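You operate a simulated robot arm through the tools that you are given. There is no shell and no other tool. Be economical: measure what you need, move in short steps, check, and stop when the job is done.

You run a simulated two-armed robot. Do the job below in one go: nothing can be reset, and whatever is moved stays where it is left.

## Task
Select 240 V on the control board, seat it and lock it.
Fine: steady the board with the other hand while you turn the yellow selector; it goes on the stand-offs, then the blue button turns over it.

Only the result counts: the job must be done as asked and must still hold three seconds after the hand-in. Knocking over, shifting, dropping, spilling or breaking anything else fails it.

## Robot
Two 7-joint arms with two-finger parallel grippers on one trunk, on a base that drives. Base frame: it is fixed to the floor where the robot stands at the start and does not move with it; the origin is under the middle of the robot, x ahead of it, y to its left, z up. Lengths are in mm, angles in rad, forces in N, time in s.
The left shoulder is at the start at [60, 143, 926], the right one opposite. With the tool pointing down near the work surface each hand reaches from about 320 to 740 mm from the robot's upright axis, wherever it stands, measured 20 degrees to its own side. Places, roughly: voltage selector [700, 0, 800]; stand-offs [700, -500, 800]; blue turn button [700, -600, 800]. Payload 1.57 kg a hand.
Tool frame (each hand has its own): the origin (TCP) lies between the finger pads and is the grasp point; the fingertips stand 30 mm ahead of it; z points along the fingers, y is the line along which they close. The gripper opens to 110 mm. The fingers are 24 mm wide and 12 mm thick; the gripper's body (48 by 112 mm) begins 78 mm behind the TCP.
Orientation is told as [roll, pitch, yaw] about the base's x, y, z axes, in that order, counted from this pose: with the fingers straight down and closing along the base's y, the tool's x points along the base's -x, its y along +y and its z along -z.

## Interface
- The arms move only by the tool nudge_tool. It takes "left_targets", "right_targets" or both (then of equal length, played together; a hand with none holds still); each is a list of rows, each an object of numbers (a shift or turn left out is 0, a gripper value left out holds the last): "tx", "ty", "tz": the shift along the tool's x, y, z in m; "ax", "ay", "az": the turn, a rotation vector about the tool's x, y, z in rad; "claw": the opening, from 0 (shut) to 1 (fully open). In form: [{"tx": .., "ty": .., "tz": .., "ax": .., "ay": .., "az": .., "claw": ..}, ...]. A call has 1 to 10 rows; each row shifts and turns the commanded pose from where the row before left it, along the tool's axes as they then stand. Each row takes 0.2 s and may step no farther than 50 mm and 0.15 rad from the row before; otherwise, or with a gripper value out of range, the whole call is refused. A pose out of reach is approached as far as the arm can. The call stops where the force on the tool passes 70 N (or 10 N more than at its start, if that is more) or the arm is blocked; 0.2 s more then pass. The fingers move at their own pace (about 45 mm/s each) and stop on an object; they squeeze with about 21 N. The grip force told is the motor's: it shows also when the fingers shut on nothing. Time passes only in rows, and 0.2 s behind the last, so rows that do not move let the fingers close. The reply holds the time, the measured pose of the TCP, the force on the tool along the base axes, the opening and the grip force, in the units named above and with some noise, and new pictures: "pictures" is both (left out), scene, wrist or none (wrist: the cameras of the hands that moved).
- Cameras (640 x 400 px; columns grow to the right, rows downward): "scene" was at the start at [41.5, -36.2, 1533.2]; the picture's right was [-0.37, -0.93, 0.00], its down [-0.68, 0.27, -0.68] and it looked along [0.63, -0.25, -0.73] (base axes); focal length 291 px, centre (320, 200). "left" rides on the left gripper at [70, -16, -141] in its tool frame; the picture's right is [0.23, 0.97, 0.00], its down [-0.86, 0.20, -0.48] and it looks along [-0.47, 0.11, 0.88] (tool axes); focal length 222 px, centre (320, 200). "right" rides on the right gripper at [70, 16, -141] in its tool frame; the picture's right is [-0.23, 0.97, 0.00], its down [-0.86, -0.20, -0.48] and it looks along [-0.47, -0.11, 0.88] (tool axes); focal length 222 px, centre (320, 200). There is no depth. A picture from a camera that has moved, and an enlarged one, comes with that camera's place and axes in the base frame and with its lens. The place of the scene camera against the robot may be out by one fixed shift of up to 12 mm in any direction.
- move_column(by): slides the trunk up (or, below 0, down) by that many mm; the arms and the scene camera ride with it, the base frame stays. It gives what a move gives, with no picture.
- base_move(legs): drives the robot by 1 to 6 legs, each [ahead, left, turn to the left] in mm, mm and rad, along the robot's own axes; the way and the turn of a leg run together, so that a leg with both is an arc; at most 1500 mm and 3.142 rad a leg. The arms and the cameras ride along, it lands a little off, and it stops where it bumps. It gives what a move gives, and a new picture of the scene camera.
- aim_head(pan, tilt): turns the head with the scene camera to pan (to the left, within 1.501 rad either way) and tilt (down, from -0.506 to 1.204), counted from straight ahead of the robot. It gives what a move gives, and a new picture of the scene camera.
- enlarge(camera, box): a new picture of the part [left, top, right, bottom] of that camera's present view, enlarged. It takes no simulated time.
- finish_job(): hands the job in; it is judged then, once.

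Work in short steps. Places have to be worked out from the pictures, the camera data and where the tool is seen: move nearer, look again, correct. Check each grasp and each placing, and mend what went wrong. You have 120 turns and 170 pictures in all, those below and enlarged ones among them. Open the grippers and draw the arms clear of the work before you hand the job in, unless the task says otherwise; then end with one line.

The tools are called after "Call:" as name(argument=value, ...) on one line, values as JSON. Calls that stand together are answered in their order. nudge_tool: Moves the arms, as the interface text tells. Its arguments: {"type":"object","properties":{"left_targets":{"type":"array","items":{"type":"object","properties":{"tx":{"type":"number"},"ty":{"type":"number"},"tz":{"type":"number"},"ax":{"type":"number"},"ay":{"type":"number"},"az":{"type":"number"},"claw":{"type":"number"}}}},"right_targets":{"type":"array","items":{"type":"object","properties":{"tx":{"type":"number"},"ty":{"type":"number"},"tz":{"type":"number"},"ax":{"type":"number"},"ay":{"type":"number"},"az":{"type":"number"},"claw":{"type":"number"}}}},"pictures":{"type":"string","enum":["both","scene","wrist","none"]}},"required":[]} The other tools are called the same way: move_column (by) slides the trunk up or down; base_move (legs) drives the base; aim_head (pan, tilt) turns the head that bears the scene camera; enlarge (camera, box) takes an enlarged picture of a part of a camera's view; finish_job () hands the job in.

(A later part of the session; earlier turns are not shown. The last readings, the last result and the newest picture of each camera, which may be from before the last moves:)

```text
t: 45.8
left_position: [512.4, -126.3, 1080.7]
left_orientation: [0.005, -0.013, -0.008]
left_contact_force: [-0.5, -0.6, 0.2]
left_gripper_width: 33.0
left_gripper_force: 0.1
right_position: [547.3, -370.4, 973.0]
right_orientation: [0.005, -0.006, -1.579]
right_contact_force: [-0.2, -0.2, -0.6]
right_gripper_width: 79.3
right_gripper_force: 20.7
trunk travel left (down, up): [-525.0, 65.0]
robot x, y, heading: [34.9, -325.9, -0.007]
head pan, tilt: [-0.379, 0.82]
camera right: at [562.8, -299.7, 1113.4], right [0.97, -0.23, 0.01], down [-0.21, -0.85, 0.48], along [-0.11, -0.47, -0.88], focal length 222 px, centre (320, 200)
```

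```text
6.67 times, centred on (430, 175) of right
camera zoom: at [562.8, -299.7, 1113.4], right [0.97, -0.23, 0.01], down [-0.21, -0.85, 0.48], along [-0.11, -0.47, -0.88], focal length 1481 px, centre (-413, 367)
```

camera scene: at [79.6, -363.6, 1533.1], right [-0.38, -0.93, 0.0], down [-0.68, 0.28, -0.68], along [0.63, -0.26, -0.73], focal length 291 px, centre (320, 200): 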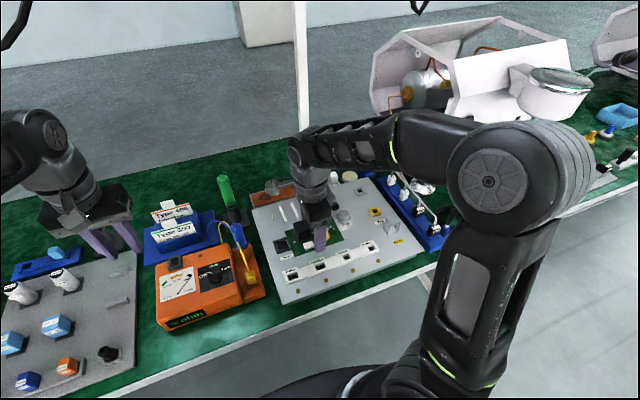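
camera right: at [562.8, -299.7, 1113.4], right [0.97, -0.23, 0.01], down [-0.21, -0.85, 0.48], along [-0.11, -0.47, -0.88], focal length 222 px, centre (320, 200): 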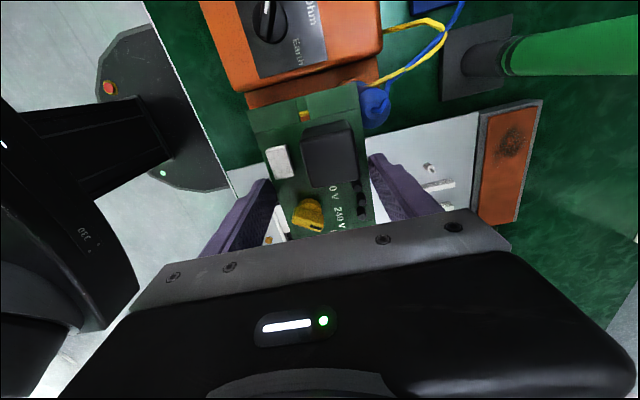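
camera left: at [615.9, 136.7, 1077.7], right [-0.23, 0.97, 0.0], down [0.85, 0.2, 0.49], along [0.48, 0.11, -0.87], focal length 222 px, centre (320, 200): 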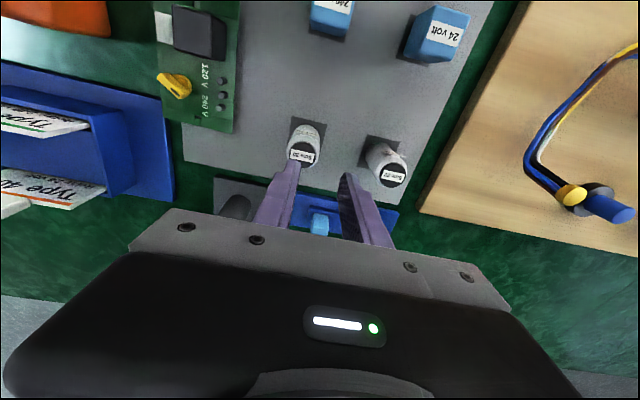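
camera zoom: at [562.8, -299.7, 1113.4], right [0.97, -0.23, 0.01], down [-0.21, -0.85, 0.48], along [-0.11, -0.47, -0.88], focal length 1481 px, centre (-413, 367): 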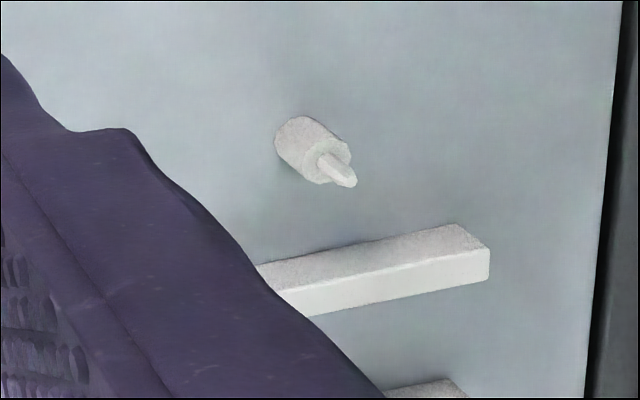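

Triangulation puts peg 1 at [688, −443.5], peg 2 at [688, −548], plate z≈811, shoulders ≈827, tips ≈837. Now I'll find the board's hole relative to the hand.

Call:
enlarge(camera="right", box=[230, 70, 390, 250])

Call:
enlarge(camera="right", box=[275, 90, 335, 140])

```text
2.22 times, centred on (310, 160) of right
camera zoom: at [562.8, -299.7, 1113.4], right [0.97, -0.23, 0.01], down [-0.21, -0.85, 0.48], along [-0.11, -0.47, -0.88], focal length 494 px, centre (342, 289)
```

zoom: 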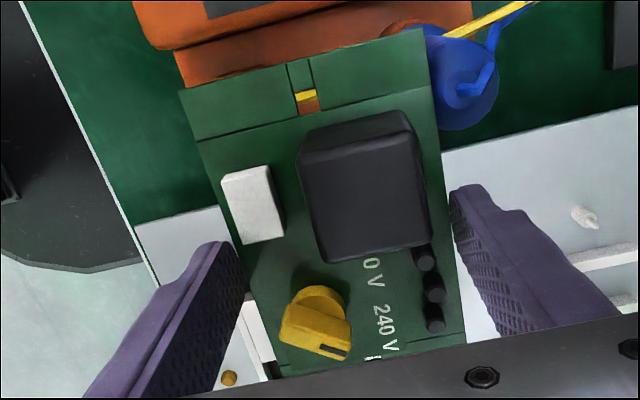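

```text
8.00 times, centred on (305, 115) of right
camera zoom: at [562.8, -299.7, 1113.4], right [0.97, -0.23, 0.01], down [-0.21, -0.85, 0.48], along [-0.11, -0.47, -0.88], focal length 1777 px, centre (440, 880)
```

zoom: 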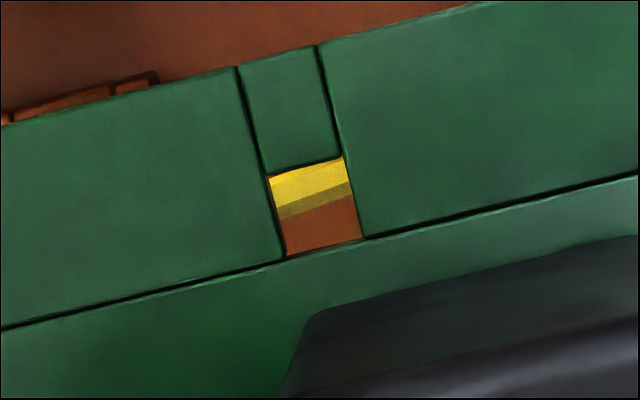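

The board hole sits ~50 mm along tool x and is centred in y, so the hand should go to [687.4, −493.7]. I'll move there, staying above the pegs.

Call:
nudge_tool(right_targets=[{"tx": -0.041}, {"tx": -0.041}, {"tx": -0.041}, {"ty": 0.035, "tz": 0.015}, {"ty": 0.035, "tz": 0.015}, {"ty": 0.035, "tz": 0.015}, {"ty": 0.035, "tz": 0.015}, {}], pictures="both")

Call:
enlarge(camera="right", box=[265, 70, 345, 130])

Call:
enlarge(camera="scene", box=[240, 160, 380, 250])

```text
t: 47.6
left_position: [511.4, -126.3, 1081.8]
left_orientation: [0.005, -0.013, -0.009]
left_contact_force: [-0.5, 0.0, 0.3]
left_gripper_width: 33.1
left_gripper_force: 0.1
right_position: [688.1, -497.0, 914.2]
right_orientation: [0.004, -0.008, -1.578]
right_contact_force: [0.6, -0.4, -0.9]
right_gripper_width: 79.8
right_gripper_force: 21.1
trunk travel left (down, up): [-525.0, 65.0]
robot x, y, heading: [36.7, -325.7, -0.005]
head pan, tilt: [-0.379, 0.82]
camera scene: at [79.0, -362.4, 1533.2], right [-0.38, -0.93, 0.0], down [-0.68, 0.28, -0.68], along [0.63, -0.26, -0.73], focal length 291 px, centre (320, 200)
camera right: at [704.6, -426.6, 1055.3], right [0.97, -0.23, 0.01], down [-0.21, -0.85, 0.48], along [-0.11, -0.47, -0.87], focal length 222 px, centre (320, 200)
```

scene: 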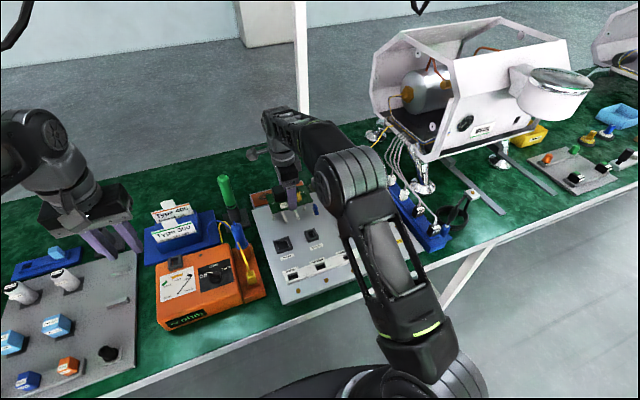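
right: 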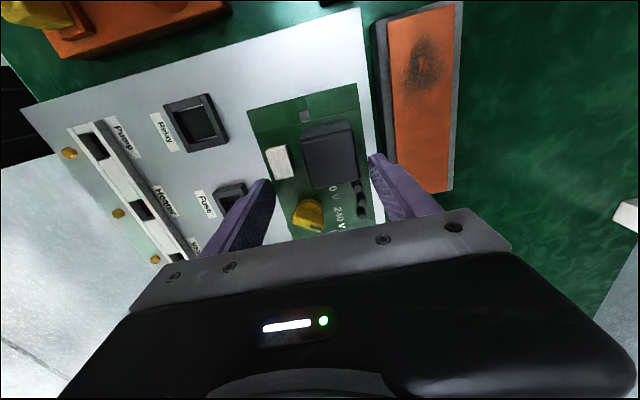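

```text
6.67 times, centred on (305, 100) of right
camera zoom: at [704.6, -426.6, 1055.3], right [0.97, -0.23, 0.01], down [-0.21, -0.85, 0.48], along [-0.11, -0.47, -0.87], focal length 1481 px, centre (420, 867)
```

zoom: 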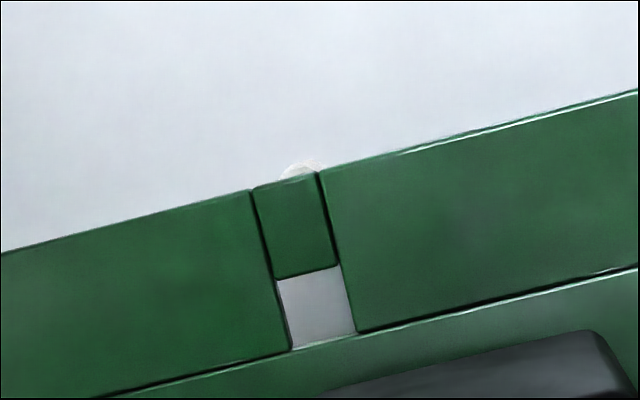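

```text
4.44 times, centred on (310, 205) of scene
camera zoom: at [79.0, -362.4, 1533.2], right [-0.38, -0.93, 0.0], down [-0.68, 0.28, -0.68], along [0.63, -0.26, -0.73], focal length 1295 px, centre (364, 178)
```

zoom: 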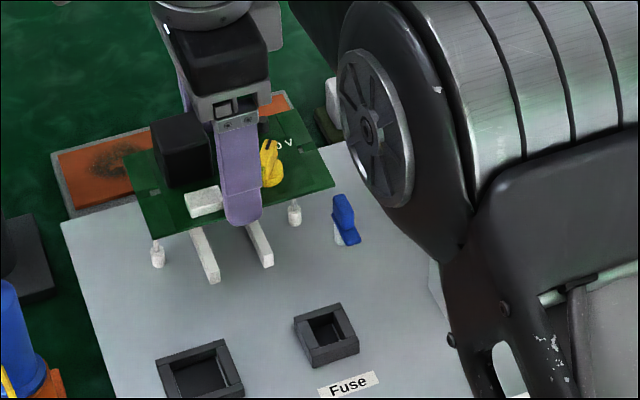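

Peg 1 shows just past the board's edge, in line with the slot. I'll correct +3 mm in y and go down to just above the pins, then look through the hole.

Call:
nudge_tool(right_targets=[{"tx": 0.003, "tz": 0.02}, {"tz": 0.015}, {"tz": 0.005}, {}], pictures="none")

Call:
enlarge(camera="right", box=[265, 70, 345, 130])

Call:
enlarge(camera="scene", box=[250, 170, 340, 230])

```text
t: 48.6
left_position: [513.3, -126.1, 1080.4]
left_orientation: [0.007, -0.011, -0.007]
left_contact_force: [0.2, -0.1, 0.7]
left_gripper_width: 33.0
left_gripper_force: 0.0
right_position: [690.2, -493.7, 874.6]
right_orientation: [0.003, -0.008, -1.577]
right_contact_force: [-0.2, 0.4, -1.0]
right_gripper_width: 79.5
right_gripper_force: 21.3
trunk travel left (down, up): [-525.0, 65.0]
robot x, y, heading: [39.9, -327.8, -0.003]
head pan, tilt: [-0.379, 0.82]
```

```text
6.67 times, centred on (305, 100) of right
camera zoom: at [705.9, -423.3, 1015.6], right [0.97, -0.23, 0.0], down [-0.21, -0.85, 0.48], along [-0.11, -0.47, -0.87], focal length 1481 px, centre (420, 867)
```

zoom: 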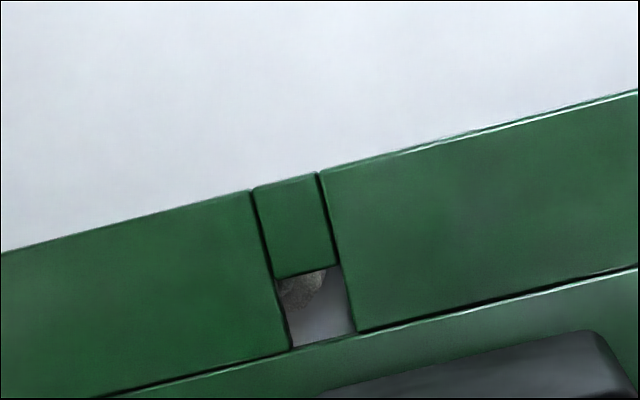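

```text
6.67 times, centred on (295, 200) of scene
camera zoom: at [79.6, -362.5, 1533.2], right [-0.38, -0.93, 0.0], down [-0.68, 0.28, -0.68], along [0.63, -0.26, -0.73], focal length 1942 px, centre (487, 200)
```

zoom: 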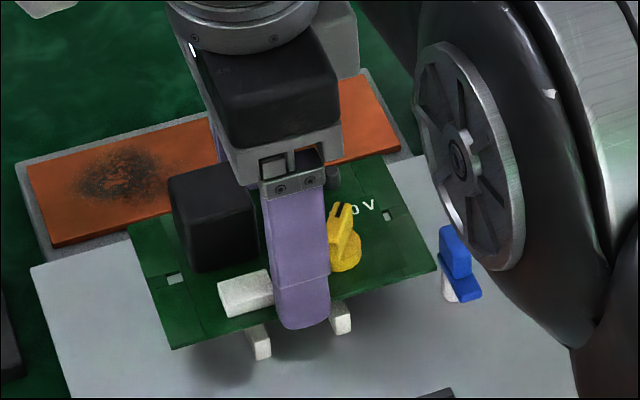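

Through the hole, peg 1's shoulder appears ~4 mm to −x and ~2 mm to +y of the hole. I'll correct that and re-check.

Call:
nudge_tool(right_targets=[{"tx": 0.0017, "ty": -0.004}, {}], pictures="none")

Call:
enlarge(camera="right", box=[285, 90, 325, 120])

Call:
enlarge(camera="scene", box=[295, 190, 319, 208])

Call:
enlarge(camera="scene", box=[264, 200, 288, 218])

```text
t: 49.2
left_position: [512.6, -125.6, 1080.4]
left_orientation: [0.006, -0.011, -0.007]
left_contact_force: [0.1, 0.5, 0.0]
left_gripper_width: 32.9
left_gripper_force: 0.1
right_position: [685.2, -493.0, 874.1]
right_orientation: [0.003, -0.009, -1.579]
right_contact_force: [0.0, -0.5, -1.6]
right_gripper_width: 79.6
right_gripper_force: 20.8
trunk travel left (down, up): [-525.0, 65.0]
robot x, y, heading: [37.7, -329.0, -0.008]
head pan, tilt: [-0.379, 0.82]
```

```text
13.33 times, centred on (305, 105) of right
camera zoom: at [701.0, -422.1, 1015.4], right [0.97, -0.23, 0.01], down [-0.21, -0.85, 0.48], along [-0.11, -0.47, -0.87], focal length 2962 px, centre (520, 1467)
```

zoom: 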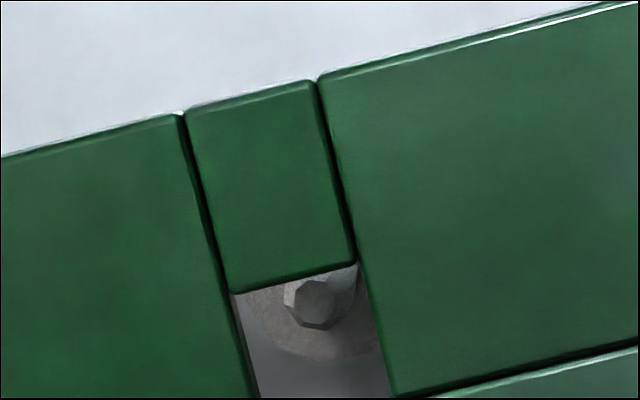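

```text
16.00 times, centred on (307, 199) of scene
camera zoom: at [79.7, -362.5, 1533.2], right [-0.38, -0.93, 0.0], down [-0.68, 0.28, -0.68], along [0.63, -0.26, -0.73], focal length 4662 px, centre (528, 216)
```

zoom: 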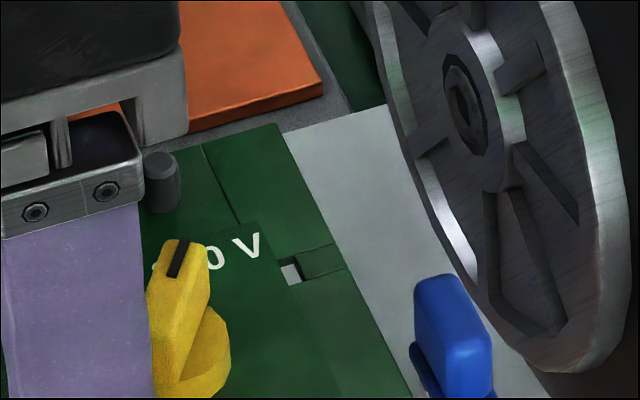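

```text
16.00 times, centred on (276, 209) of scene
camera zoom: at [79.7, -362.5, 1533.2], right [-0.38, -0.93, 0.0], down [-0.68, 0.28, -0.68], along [0.63, -0.26, -0.73], focal length 4662 px, centre (1024, 56)
```

zoom: 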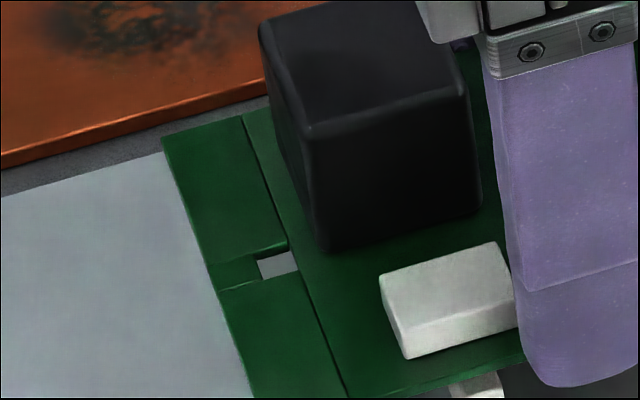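

The pin is now centred in hole 1 within 1 mm, and the hole spacing (~105 mm) matches the pegs. I'll lower gently.

Call:
nudge_tool(right_targets=[{"tx": 0.0004, "tz": 0.004}, {"tz": 0.004}, {"tz": 0.004}, {"tz": 0.002}, {}], pictures="none")

Call:
enlarge(camera="right", box=[285, 90, 325, 120])

Call:
enlarge(camera="scene", box=[250, 180, 330, 230])

```text
t: 50.4
left_position: [512.4, -126.3, 1080.4]
left_orientation: [0.005, -0.012, -0.01]
left_contact_force: [0.5, 0.2, 0.0]
left_gripper_width: 32.9
left_gripper_force: 0.0
right_position: [685.9, -493.0, 860.8]
right_orientation: [0.006, -0.008, -1.578]
right_contact_force: [3.3, 0.6, 4.5]
right_gripper_width: 79.3
right_gripper_force: 20.8
trunk travel left (down, up): [-525.0, 65.0]
robot x, y, heading: [38.2, -326.3, -0.008]
head pan, tilt: [-0.379, 0.82]
```

```text
13.33 times, centred on (305, 105) of right
camera zoom: at [700.2, -422.5, 1002.4], right [0.97, -0.23, 0.01], down [-0.21, -0.85, 0.48], along [-0.11, -0.47, -0.88], focal length 2962 px, centre (520, 1467)
```

zoom: 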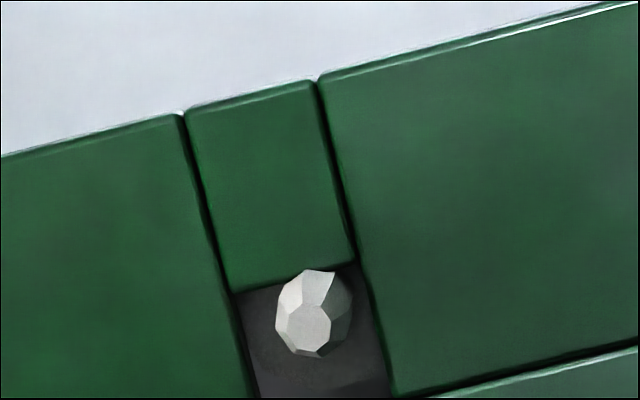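

```text
8.00 times, centred on (290, 205) of scene
camera zoom: at [79.3, -362.2, 1533.2], right [-0.38, -0.93, 0.0], down [-0.68, 0.28, -0.68], along [0.63, -0.26, -0.73], focal length 2331 px, centre (560, 160)
```

zoom: 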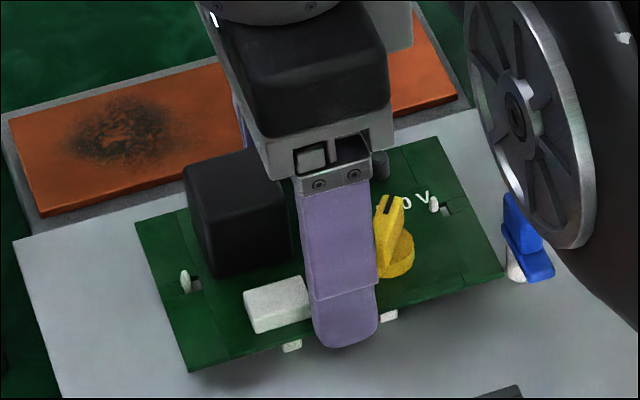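

Both pins are emerging through the holes, with a light contact. I'll shift 1.5 mm to +y and continue down gently.

Call:
nudge_tool(right_targets=[{"tx": 0.0015}, {"tz": 0.002}, {"tz": 0.002}, {}], pictures="none")

Call:
enlarge(camera="right", box=[285, 90, 325, 120])

Call:
enlarge(camera="scene", box=[250, 180, 330, 230])

```text
t: 51.4
left_position: [511.6, -126.2, 1080.7]
left_orientation: [0.005, -0.012, -0.008]
left_contact_force: [-0.4, 0.8, -0.2]
left_gripper_width: 33.3
left_gripper_force: 0.0
right_position: [683.2, -492.8, 856.6]
right_orientation: [0.008, -0.008, -1.577]
right_contact_force: [6.4, -6.7, 15.4]
right_gripper_width: 79.5
right_gripper_force: 21.0
trunk travel left (down, up): [-525.0, 65.0]
robot x, y, heading: [35.9, -326.3, -0.005]
head pan, tilt: [-0.379, 0.82]
```

```text
13.33 times, centred on (305, 105) of right
camera zoom: at [700.0, -421.2, 998.1], right [0.97, -0.23, 0.01], down [-0.21, -0.85, 0.48], along [-0.11, -0.47, -0.87], focal length 2962 px, centre (520, 1467)
```

zoom: 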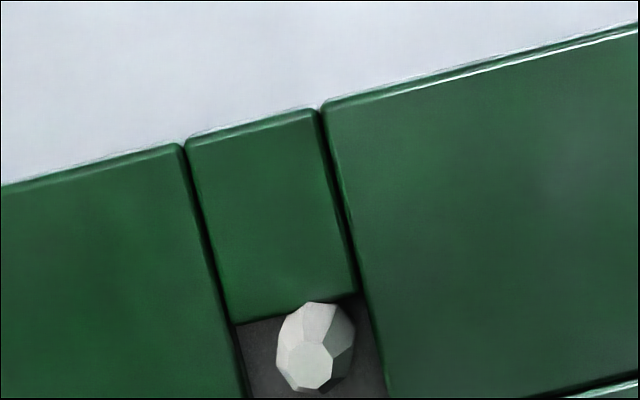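

```text
8.00 times, centred on (290, 205) of scene
camera zoom: at [78.5, -363.0, 1533.3], right [-0.38, -0.93, 0.0], down [-0.68, 0.28, -0.68], along [0.63, -0.26, -0.73], focal length 2331 px, centre (560, 160)
```

zoom: 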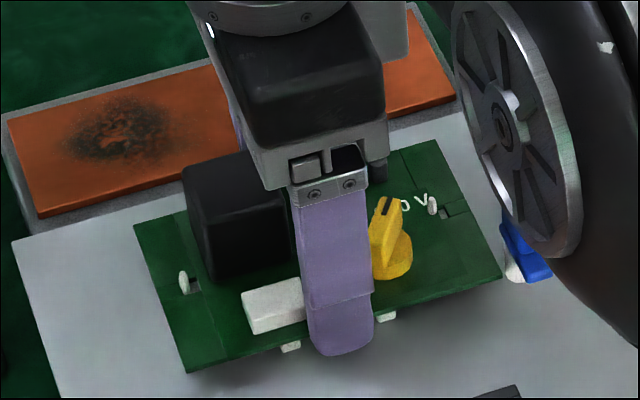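

Vertical force has risen to 15 N, so the board appears to rest on the shoulders. I'll relieve the side strain and open the gripper, then look.

Call:
nudge_tool(right_targets=[{"tz": -0.001, "claw": 0.8}, {}, {}], pictures="wrist")

Call:
enlarge(camera="scene", box=[255, 190, 335, 240])

Call:
enlarge(camera="right", box=[265, 80, 345, 140])

```text
t: 52.2
left_position: [512.7, -126.3, 1079.7]
left_orientation: [0.005, -0.012, -0.009]
left_contact_force: [0.0, 0.3, -0.1]
left_gripper_width: 32.9
left_gripper_force: 0.0
right_position: [683.0, -490.9, 856.1]
right_orientation: [0.004, -0.008, -1.578]
right_contact_force: [0.0, -0.1, -0.7]
right_gripper_width: 87.9
right_gripper_force: 0.0
trunk travel left (down, up): [-525.0, 65.0]
robot x, y, heading: [41.2, -329.1, -0.004]
head pan, tilt: [-0.379, 0.82]
camera right: at [699.7, -420.3, 998.0], right [0.97, -0.23, 0.0], down [-0.21, -0.85, 0.48], along [-0.11, -0.47, -0.87], focal length 222 px, centre (320, 200)
```

right: 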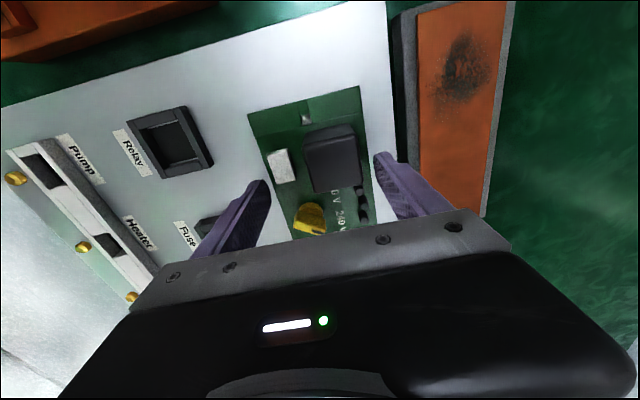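

```text
8.00 times, centred on (295, 215) of scene
camera zoom: at [79.3, -362.5, 1533.2], right [-0.38, -0.93, 0.0], down [-0.68, 0.28, -0.68], along [0.63, -0.26, -0.73], focal length 2331 px, centre (520, 80)
```

zoom: 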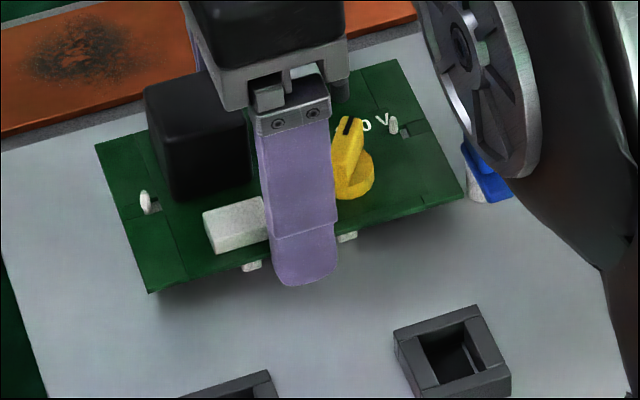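

```text
6.67 times, centred on (305, 110) of right
camera zoom: at [699.7, -420.3, 998.0], right [0.97, -0.23, 0.0], down [-0.21, -0.85, 0.48], along [-0.11, -0.47, -0.87], focal length 1481 px, centre (420, 800)
```

zoom: 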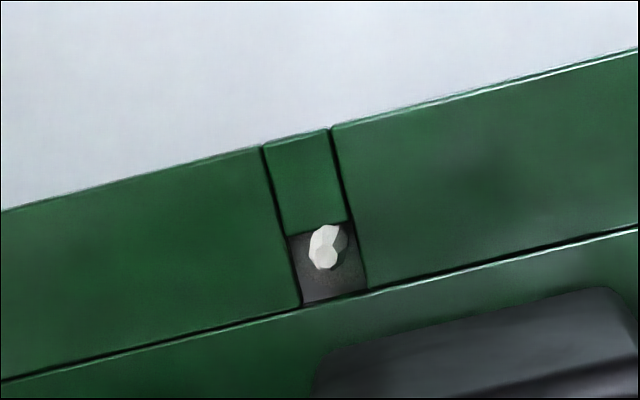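

The board is down with both pins through. I'll lift the right hand clear and inspect the seating and the button.

Call:
nudge_tool(right_targets=[{"tz": -0.02}, {"tz": -0.03}, {"tz": -0.03, "tx": 0.02}, {"tx": 0.04, "ty": -0.02}, {"tx": 0.04, "ty": -0.02}, {}], pictures="both")

Call:
enlarge(camera="scene", box=[250, 175, 346, 235])

Call:
enlarge(camera="right", box=[270, 80, 430, 220])

```text
t: 53.6
left_position: [513.0, -127.3, 1079.4]
left_orientation: [0.006, -0.013, -0.009]
left_contact_force: [-0.1, -0.3, -0.5]
left_gripper_width: 32.9
left_gripper_force: 0.0
right_position: [642.8, -388.5, 937.3]
right_orientation: [0.002, -0.006, -1.577]
right_contact_force: [0.2, -0.3, -0.2]
right_gripper_width: 87.9
right_gripper_force: 0.1
trunk travel left (down, up): [-525.0, 65.0]
robot x, y, heading: [39.1, -324.9, -0.013]
head pan, tilt: [-0.379, 0.82]
camera scene: at [79.8, -362.9, 1533.2], right [-0.38, -0.93, 0.0], down [-0.68, 0.28, -0.68], along [0.63, -0.26, -0.73], focal length 291 px, centre (320, 200)
camera right: at [659.2, -317.7, 1078.7], right [0.97, -0.23, 0.01], down [-0.21, -0.85, 0.48], along [-0.11, -0.47, -0.87], focal length 222 px, centre (320, 200)
```

scene: 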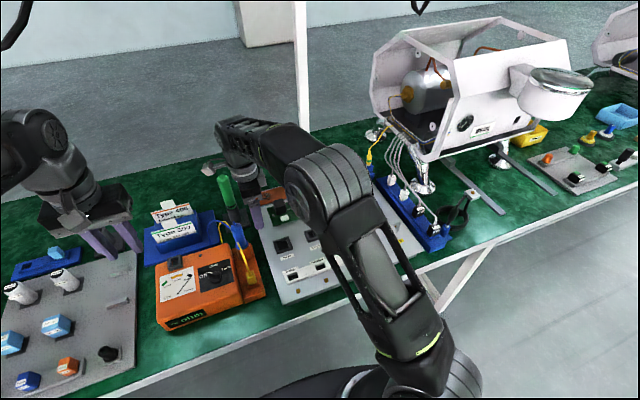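
right: 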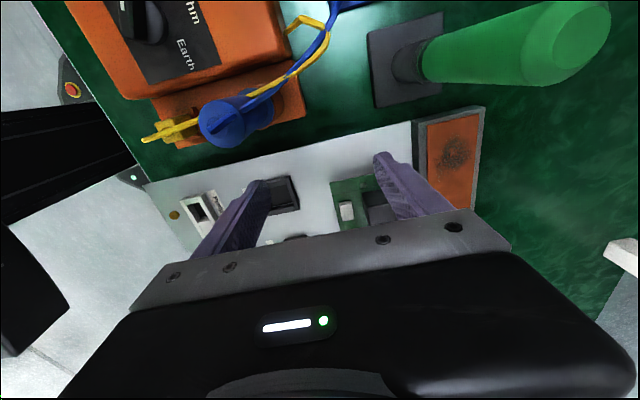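

```text
6.67 times, centred on (298, 205) of scene
camera zoom: at [79.8, -362.9, 1533.2], right [-0.38, -0.93, 0.0], down [-0.68, 0.28, -0.68], along [0.63, -0.26, -0.73], focal length 1942 px, centre (467, 167)
```

zoom: 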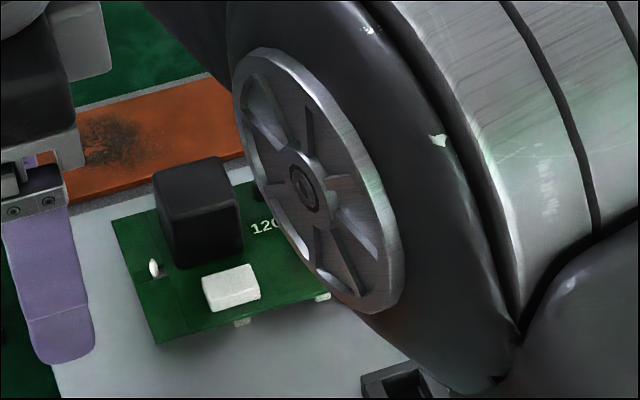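

```text
2.86 times, centred on (350, 150) of right
camera zoom: at [659.2, -317.7, 1078.7], right [0.97, -0.23, 0.01], down [-0.21, -0.85, 0.48], along [-0.11, -0.47, -0.87], focal length 635 px, centre (234, 343)
```

zoom: 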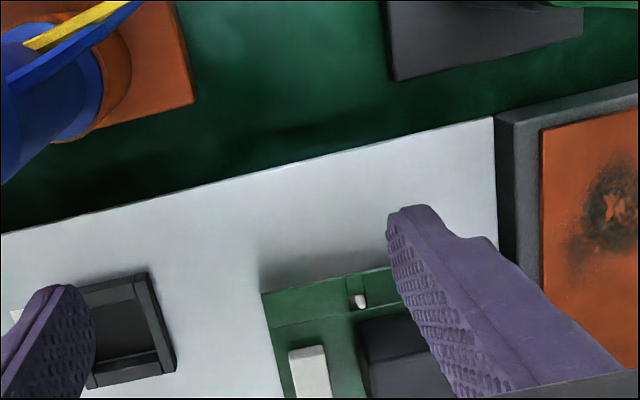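

I'll draw the right hand back and return it to yaw 0 for a view of the board and button.

Call:
nudge_tool(right_targets=[{"ty": -0.04, "tx": -0.02}, {"ty": -0.04, "tx": -0.03}, {"ty": -0.04, "tx": -0.03}, {"az": -0.15, "tx": -0.03}, {"az": -0.15}, {"az": -0.15}, {"az": -0.15}, {"az": -0.15}, {"az": -0.15}, {"az": -0.15}], pictures="none")

Call:
nudge_tool(right_targets=[{"az": -0.15}, {"az": -0.15}, {"az": -0.15}, {"az": -0.07}, {}], pictures="both")

Call:
enlarge(camera="scene", box=[250, 175, 346, 235])

```text
t: 55.8
left_position: [511.5, -126.2, 1080.5]
left_orientation: [0.004, -0.012, -0.007]
left_contact_force: [-0.2, 0.9, 0.4]
left_gripper_width: 33.1
left_gripper_force: 0.0
right_position: [523.6, -499.5, 936.6]
right_orientation: [-0.005, -0.007, -0.526]
right_contact_force: [0.0, -0.2, 0.3]
right_gripper_width: 88.1
right_gripper_force: 0.0
trunk travel left (down, up): [-525.0, 65.0]
robot x, y, heading: [38.3, -324.9, -0.012]
head pan, tilt: [-0.379, 0.82]
```

```text
t: 57.0
left_position: [512.9, -126.7, 1079.9]
left_orientation: [0.005, -0.012, -0.009]
left_contact_force: [-0.7, 0.0, -0.2]
left_gripper_width: 33.2
left_gripper_force: 0.1
right_position: [524.6, -499.9, 936.3]
right_orientation: [-0.008, -0.005, -0.007]
right_contact_force: [0.9, 0.4, -0.3]
right_gripper_width: 88.1
right_gripper_force: 0.1
trunk travel left (down, up): [-525.0, 65.0]
robot x, y, heading: [41.0, -325.9, -0.006]
head pan, tilt: [-0.379, 0.82]
camera scene: at [79.4, -362.5, 1533.2], right [-0.38, -0.93, 0.0], down [-0.68, 0.28, -0.68], along [0.63, -0.26, -0.73], focal length 291 px, centre (320, 200)
camera right: at [454.1, -481.7, 1078.4], right [0.23, 0.97, -0.01], down [0.85, -0.2, 0.48], along [0.47, -0.12, -0.88], focal length 222 px, centre (320, 200)
```

scene: 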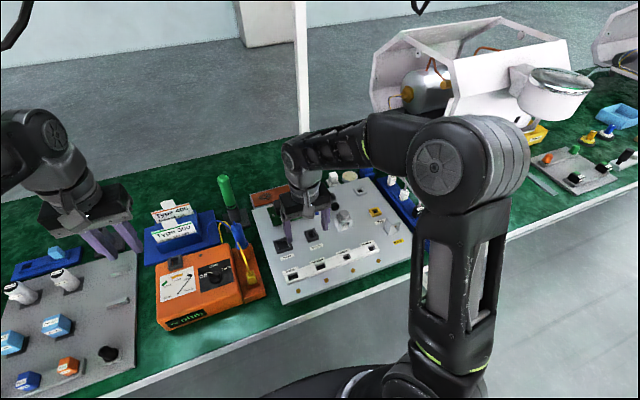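
right: 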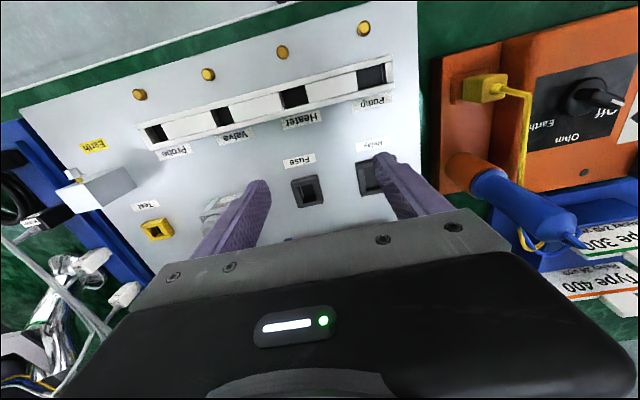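

```text
6.67 times, centred on (298, 205) of scene
camera zoom: at [79.4, -362.5, 1533.2], right [-0.38, -0.93, 0.0], down [-0.68, 0.28, -0.68], along [0.63, -0.26, -0.73], focal length 1942 px, centre (467, 167)
```

zoom: 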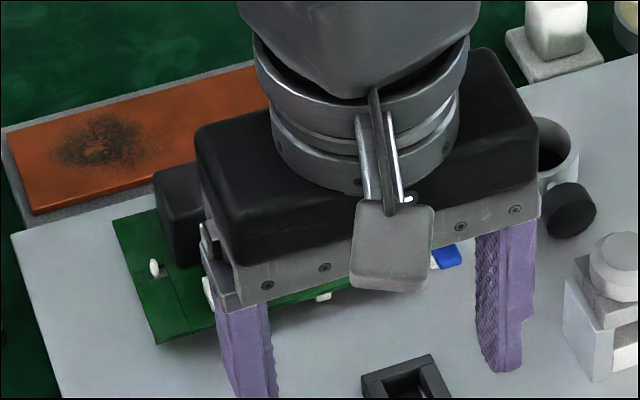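

I'll move the right hand towards the button, staying high, to view it and the board.

Call:
nudge_tool(right_targets=[{"tx": -0.035, "ty": -0.03}, {"tx": -0.04, "ty": -0.03}, {"ty": -0.015}], pictures="both")

Call:
enlarge(camera="right", box=[260, 130, 420, 230])

Call:
enlarge(camera="scene", box=[250, 175, 346, 235])

```text
t: 57.8
left_position: [511.7, -127.0, 1081.2]
left_orientation: [0.005, -0.013, -0.008]
left_contact_force: [0.4, 0.5, 0.2]
left_gripper_width: 33.2
left_gripper_force: 0.1
right_position: [598.2, -576.5, 938.3]
right_orientation: [-0.009, -0.004, -0.009]
right_contact_force: [-0.8, 0.4, 1.2]
right_gripper_width: 87.9
right_gripper_force: 0.0
trunk travel left (down, up): [-525.0, 65.0]
robot x, y, heading: [38.0, -326.5, -0.006]
head pan, tilt: [-0.379, 0.82]
camera scene: at [78.9, -362.8, 1533.2], right [-0.38, -0.93, 0.0], down [-0.68, 0.28, -0.68], along [0.63, -0.26, -0.73], focal length 291 px, centre (320, 200)
camera right: at [528.3, -558.5, 1079.1], right [0.24, 0.97, -0.01], down [0.85, -0.2, 0.48], along [0.47, -0.12, -0.88], focal length 222 px, centre (320, 200)
```

scene: 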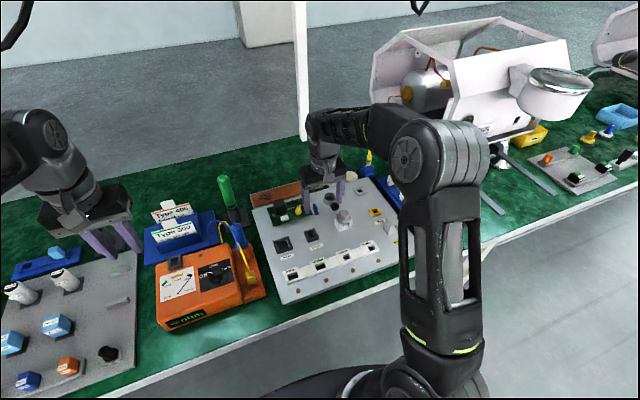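
right: 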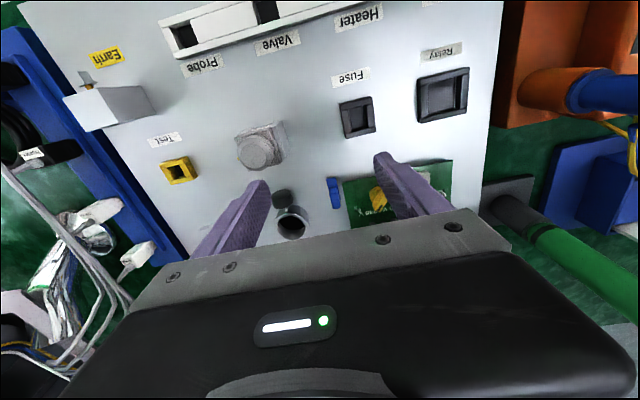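

```text
4.00 times, centred on (340, 180) of right
camera zoom: at [528.3, -558.5, 1079.1], right [0.24, 0.97, -0.01], down [0.85, -0.2, 0.48], along [0.47, -0.12, -0.88], focal length 888 px, centre (240, 280)
```

zoom: 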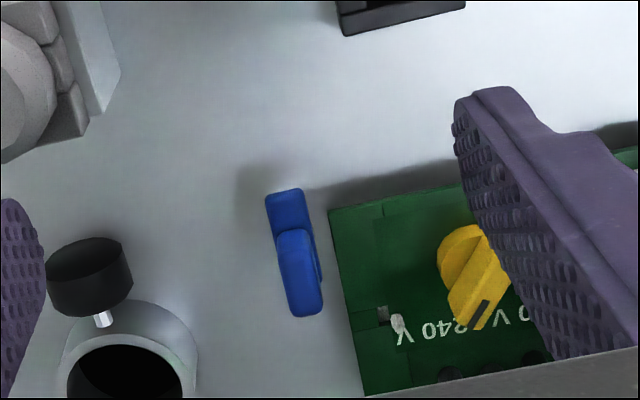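

```text
6.67 times, centred on (298, 205) of scene
camera zoom: at [78.9, -362.8, 1533.2], right [-0.38, -0.93, 0.0], down [-0.68, 0.28, -0.68], along [0.63, -0.26, -0.73], focal length 1942 px, centre (467, 167)
```

zoom: 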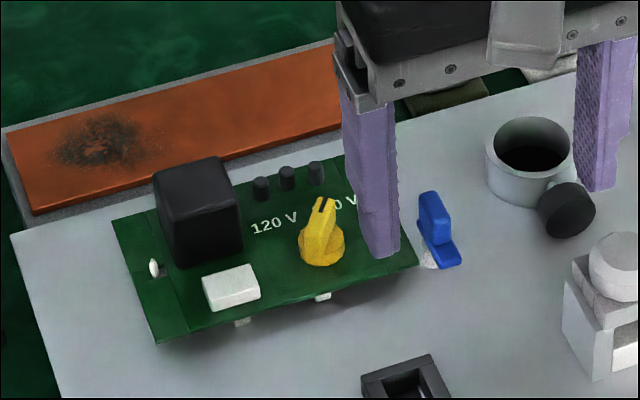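

Call:
enlarge(camera="right", box=[316, 170, 356, 215])

Call:
enlarge(camera="scene", box=[300, 198, 332, 220])

```text
8.89 times, centred on (336, 192) of right
camera zoom: at [528.3, -558.5, 1079.1], right [0.24, 0.97, -0.01], down [0.85, -0.2, 0.48], along [0.47, -0.12, -0.88], focal length 1974 px, centre (178, 267)
```

zoom: 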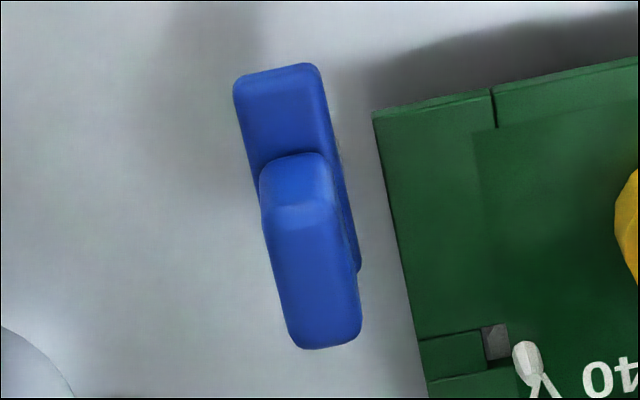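

```text
16.00 times, centred on (316, 209) of scene
camera zoom: at [78.9, -362.8, 1533.2], right [-0.38, -0.93, 0.0], down [-0.68, 0.28, -0.68], along [0.63, -0.26, -0.73], focal length 4662 px, centre (384, 56)
```

zoom: 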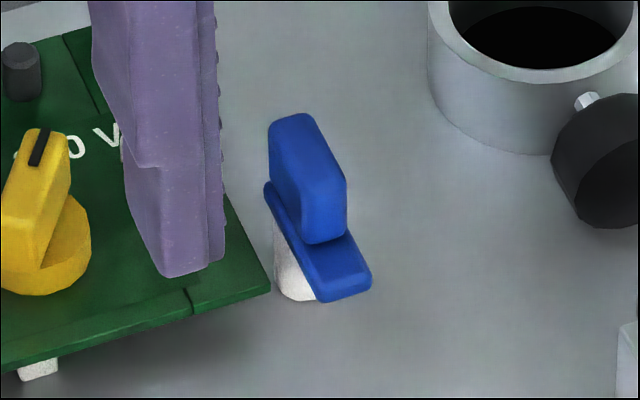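

The button's tab points towards −x with the handle over the pivot (≈[657.5, −573.5]); turning it 90° clockwise from above brings the tab over the board's end. I'll narrow the gripper and move over the handle.

Call:
nudge_tool(right_targets=[{"claw": 0.3}, {"tx": -0.03, "ty": 0.003}, {"tx": -0.029}, {"tz": 0.025}, {"tz": 0.02}, {}], pictures="both")

Call:
enlarge(camera="right", box=[270, 140, 370, 210])

Call:
enlarge(camera="scene", box=[250, 175, 346, 235])

```text
t: 59.2
left_position: [512.6, -126.2, 1079.9]
left_orientation: [0.006, -0.011, -0.01]
left_contact_force: [0.5, -0.3, 0.6]
left_gripper_width: 32.9
left_gripper_force: 0.1
right_position: [657.7, -573.2, 891.6]
right_orientation: [-0.008, -0.002, -0.009]
right_contact_force: [0.2, 0.4, 0.5]
right_gripper_width: 33.0
right_gripper_force: 0.1
trunk travel left (down, up): [-525.0, 65.0]
robot x, y, heading: [36.6, -324.4, -0.006]
head pan, tilt: [-0.379, 0.82]
camera scene: at [79.3, -362.5, 1533.2], right [-0.38, -0.93, 0.0], down [-0.68, 0.28, -0.68], along [0.63, -0.26, -0.73], focal length 291 px, centre (320, 200)
camera right: at [587.0, -554.7, 1033.6], right [0.24, 0.97, -0.01], down [0.85, -0.2, 0.48], along [0.47, -0.12, -0.88], focal length 222 px, centre (320, 200)
```

scene: 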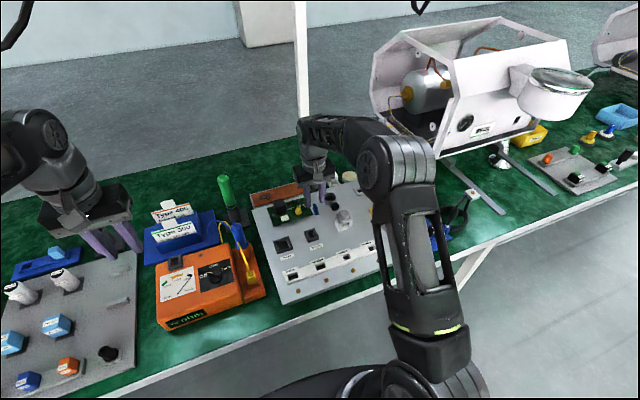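
right: 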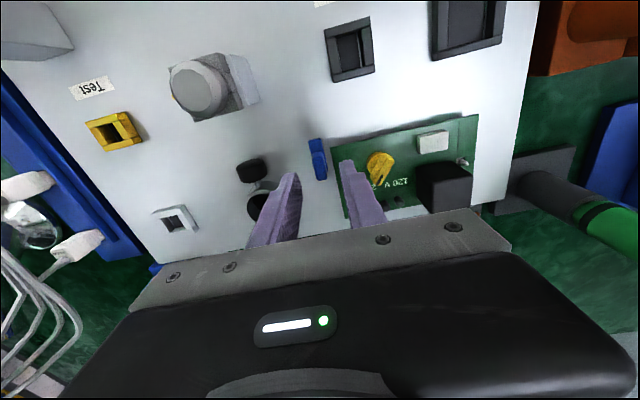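

```text
5.71 times, centred on (320, 175) of right
camera zoom: at [587.0, -554.7, 1033.6], right [0.24, 0.97, -0.01], down [0.85, -0.2, 0.48], along [0.47, -0.12, -0.88], focal length 1269 px, centre (320, 343)
```

zoom: 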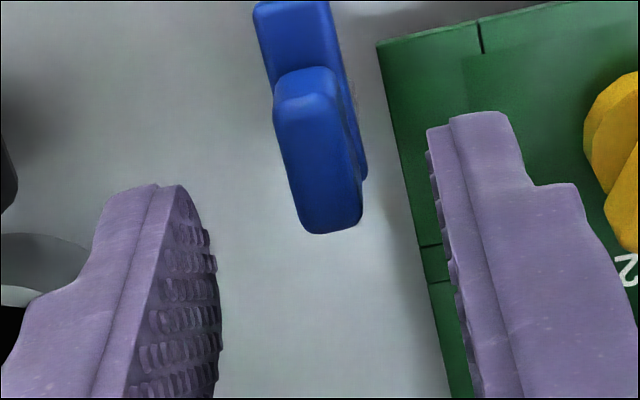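

```text
6.67 times, centred on (298, 205) of scene
camera zoom: at [79.3, -362.5, 1533.2], right [-0.38, -0.93, 0.0], down [-0.68, 0.28, -0.68], along [0.63, -0.26, -0.73], focal length 1942 px, centre (467, 167)
```

zoom: 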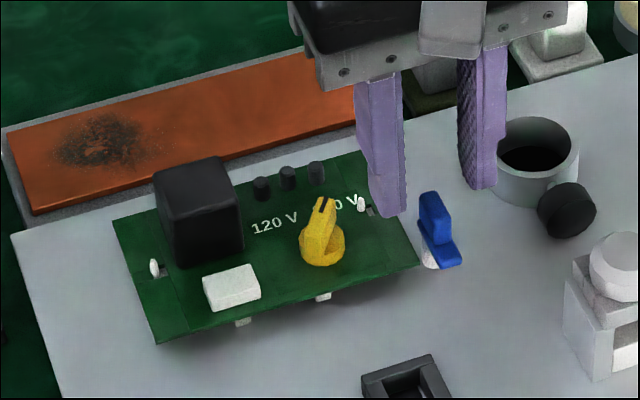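

I'll shift back 3 mm and descend partway, then look again.

Call:
nudge_tool(right_targets=[{"tx": 0.003, "ty": 0.001, "tz": 0.008}, {"tz": 0.008}, {}], pictures="none")

Call:
enlarge(camera="right", box=[270, 140, 370, 210])

Call:
enlarge(camera="scene", box=[288, 185, 336, 215])

```text
t: 60.0
left_position: [513.1, -126.2, 1080.4]
left_orientation: [0.006, -0.012, -0.009]
left_contact_force: [0.3, -0.3, 0.5]
left_gripper_width: 33.0
left_gripper_force: 0.0
right_position: [655.6, -571.8, 876.3]
right_orientation: [-0.008, -0.003, -0.008]
right_contact_force: [0.5, -0.7, -0.6]
right_gripper_width: 33.1
right_gripper_force: 0.0
trunk travel left (down, up): [-525.0, 65.0]
robot x, y, heading: [35.9, -325.6, -0.005]
head pan, tilt: [-0.379, 0.82]
```

```text
5.71 times, centred on (320, 175) of right
camera zoom: at [584.5, -553.8, 1017.7], right [0.24, 0.97, -0.01], down [0.85, -0.2, 0.48], along [0.47, -0.12, -0.88], focal length 1269 px, centre (320, 343)
```

zoom: 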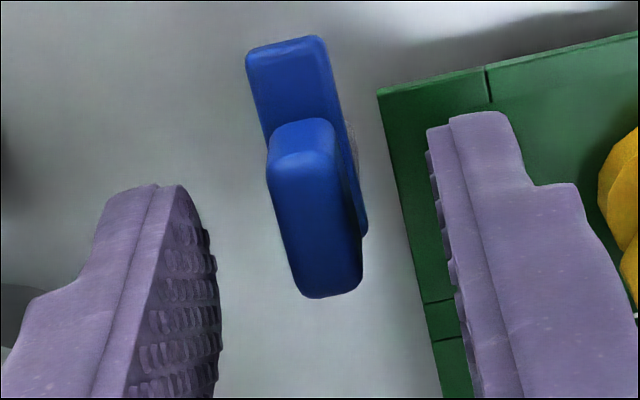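

```text
13.33 times, centred on (312, 200) of scene
camera zoom: at [79.4, -362.5, 1533.2], right [-0.38, -0.93, 0.0], down [-0.68, 0.28, -0.68], along [0.63, -0.26, -0.73], focal length 3885 px, centre (427, 200)
```

zoom: 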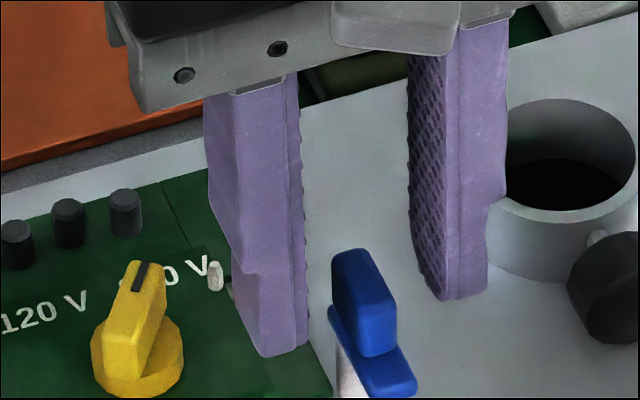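

Aligned with the handle. I'll descend 8 mm and close on it.

Call:
nudge_tool(right_targets=[{"tz": 0.004}, {"tz": 0.004}, {"claw": 0.0}, {}, {}], pictures="none")

Call:
enlarge(camera="right", box=[260, 130, 380, 220])

Call:
enlarge(camera="scene", box=[288, 185, 336, 215])

```text
t: 61.2
left_position: [512.1, -126.7, 1081.8]
left_orientation: [0.004, -0.011, -0.007]
left_contact_force: [0.1, -0.4, 0.5]
left_gripper_width: 33.0
left_gripper_force: 0.0
right_position: [655.5, -572.0, 868.1]
right_orientation: [-0.008, -0.003, -0.009]
right_contact_force: [-0.8, -0.2, -0.9]
right_gripper_width: 12.1
right_gripper_force: 28.3
trunk travel left (down, up): [-525.0, 65.0]
robot x, y, heading: [32.8, -325.8, -0.009]
head pan, tilt: [-0.379, 0.82]
```

```text
4.44 times, centred on (320, 175) of right
camera zoom: at [584.8, -553.8, 1010.9], right [0.24, 0.97, -0.01], down [0.85, -0.2, 0.48], along [0.47, -0.12, -0.88], focal length 987 px, centre (320, 311)
```

zoom: 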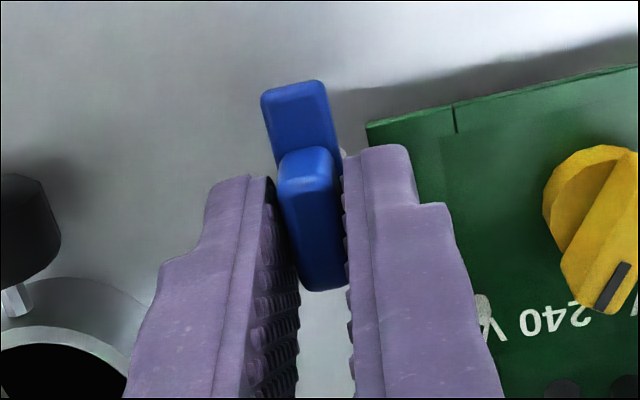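

```text
13.33 times, centred on (312, 200) of scene
camera zoom: at [79.4, -362.5, 1533.2], right [-0.38, -0.93, 0.0], down [-0.68, 0.28, -0.68], along [0.63, -0.26, -0.73], focal length 3885 px, centre (427, 200)
```

zoom: 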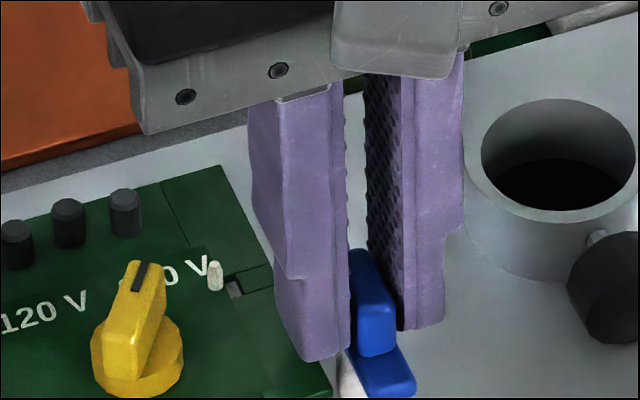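

Call:
nudge_tool(right_targets=[{}, {}], pictures="none")

```text
t: 61.8
left_position: [512.2, -125.4, 1079.6]
left_orientation: [0.004, -0.013, -0.008]
left_contact_force: [0.3, -0.2, 0.0]
left_gripper_width: 33.2
left_gripper_force: 0.1
right_position: [654.7, -572.8, 869.2]
right_orientation: [-0.009, -0.004, -0.008]
right_contact_force: [0.9, -0.5, -0.7]
right_gripper_width: 11.6
right_gripper_force: 29.3
trunk travel left (down, up): [-525.0, 65.0]
robot x, y, heading: [35.8, -327.6, -0.006]
head pan, tilt: [-0.379, 0.82]
```

The handle is held (11.6 mm). I'll turn it clockwise from above.

Call:
nudge_tool(right_targets=[{"az": 0.1}, {"az": 0.12}, {"az": 0.12}, {"az": 0.12}, {"az": 0.12}, {"az": 0.12}], pictures="none")

Call:
enlarge(camera="right", box=[260, 130, 380, 220])

```text
t: 63.2
left_position: [512.0, -124.4, 1079.9]
left_orientation: [0.002, -0.012, -0.009]
left_contact_force: [-0.7, 0.2, -0.8]
left_gripper_width: 33.0
left_gripper_force: 0.1
right_position: [655.6, -571.8, 868.8]
right_orientation: [-0.001, -0.009, -0.71]
right_contact_force: [3.1, 5.7, 12.5]
right_gripper_width: 11.8
right_gripper_force: 29.6
trunk travel left (down, up): [-525.0, 65.0]
robot x, y, heading: [36.7, -329.1, -0.01]
head pan, tilt: [-0.379, 0.82]
```

```text
4.44 times, centred on (320, 175) of right
camera zoom: at [611.8, -512.6, 1010.6], right [0.81, 0.59, 0.0], down [0.52, -0.7, 0.49], along [0.29, -0.39, -0.87], focal length 987 px, centre (320, 311)
```

zoom: 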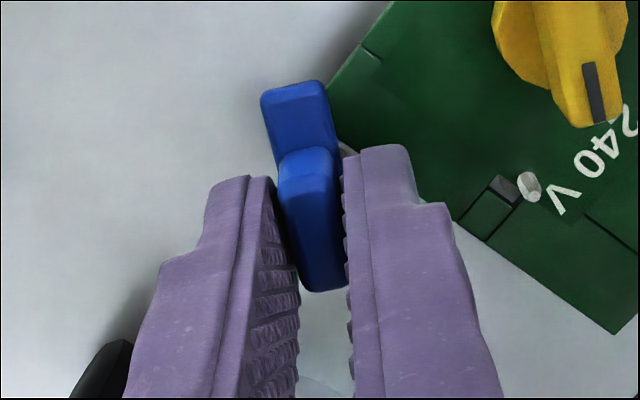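

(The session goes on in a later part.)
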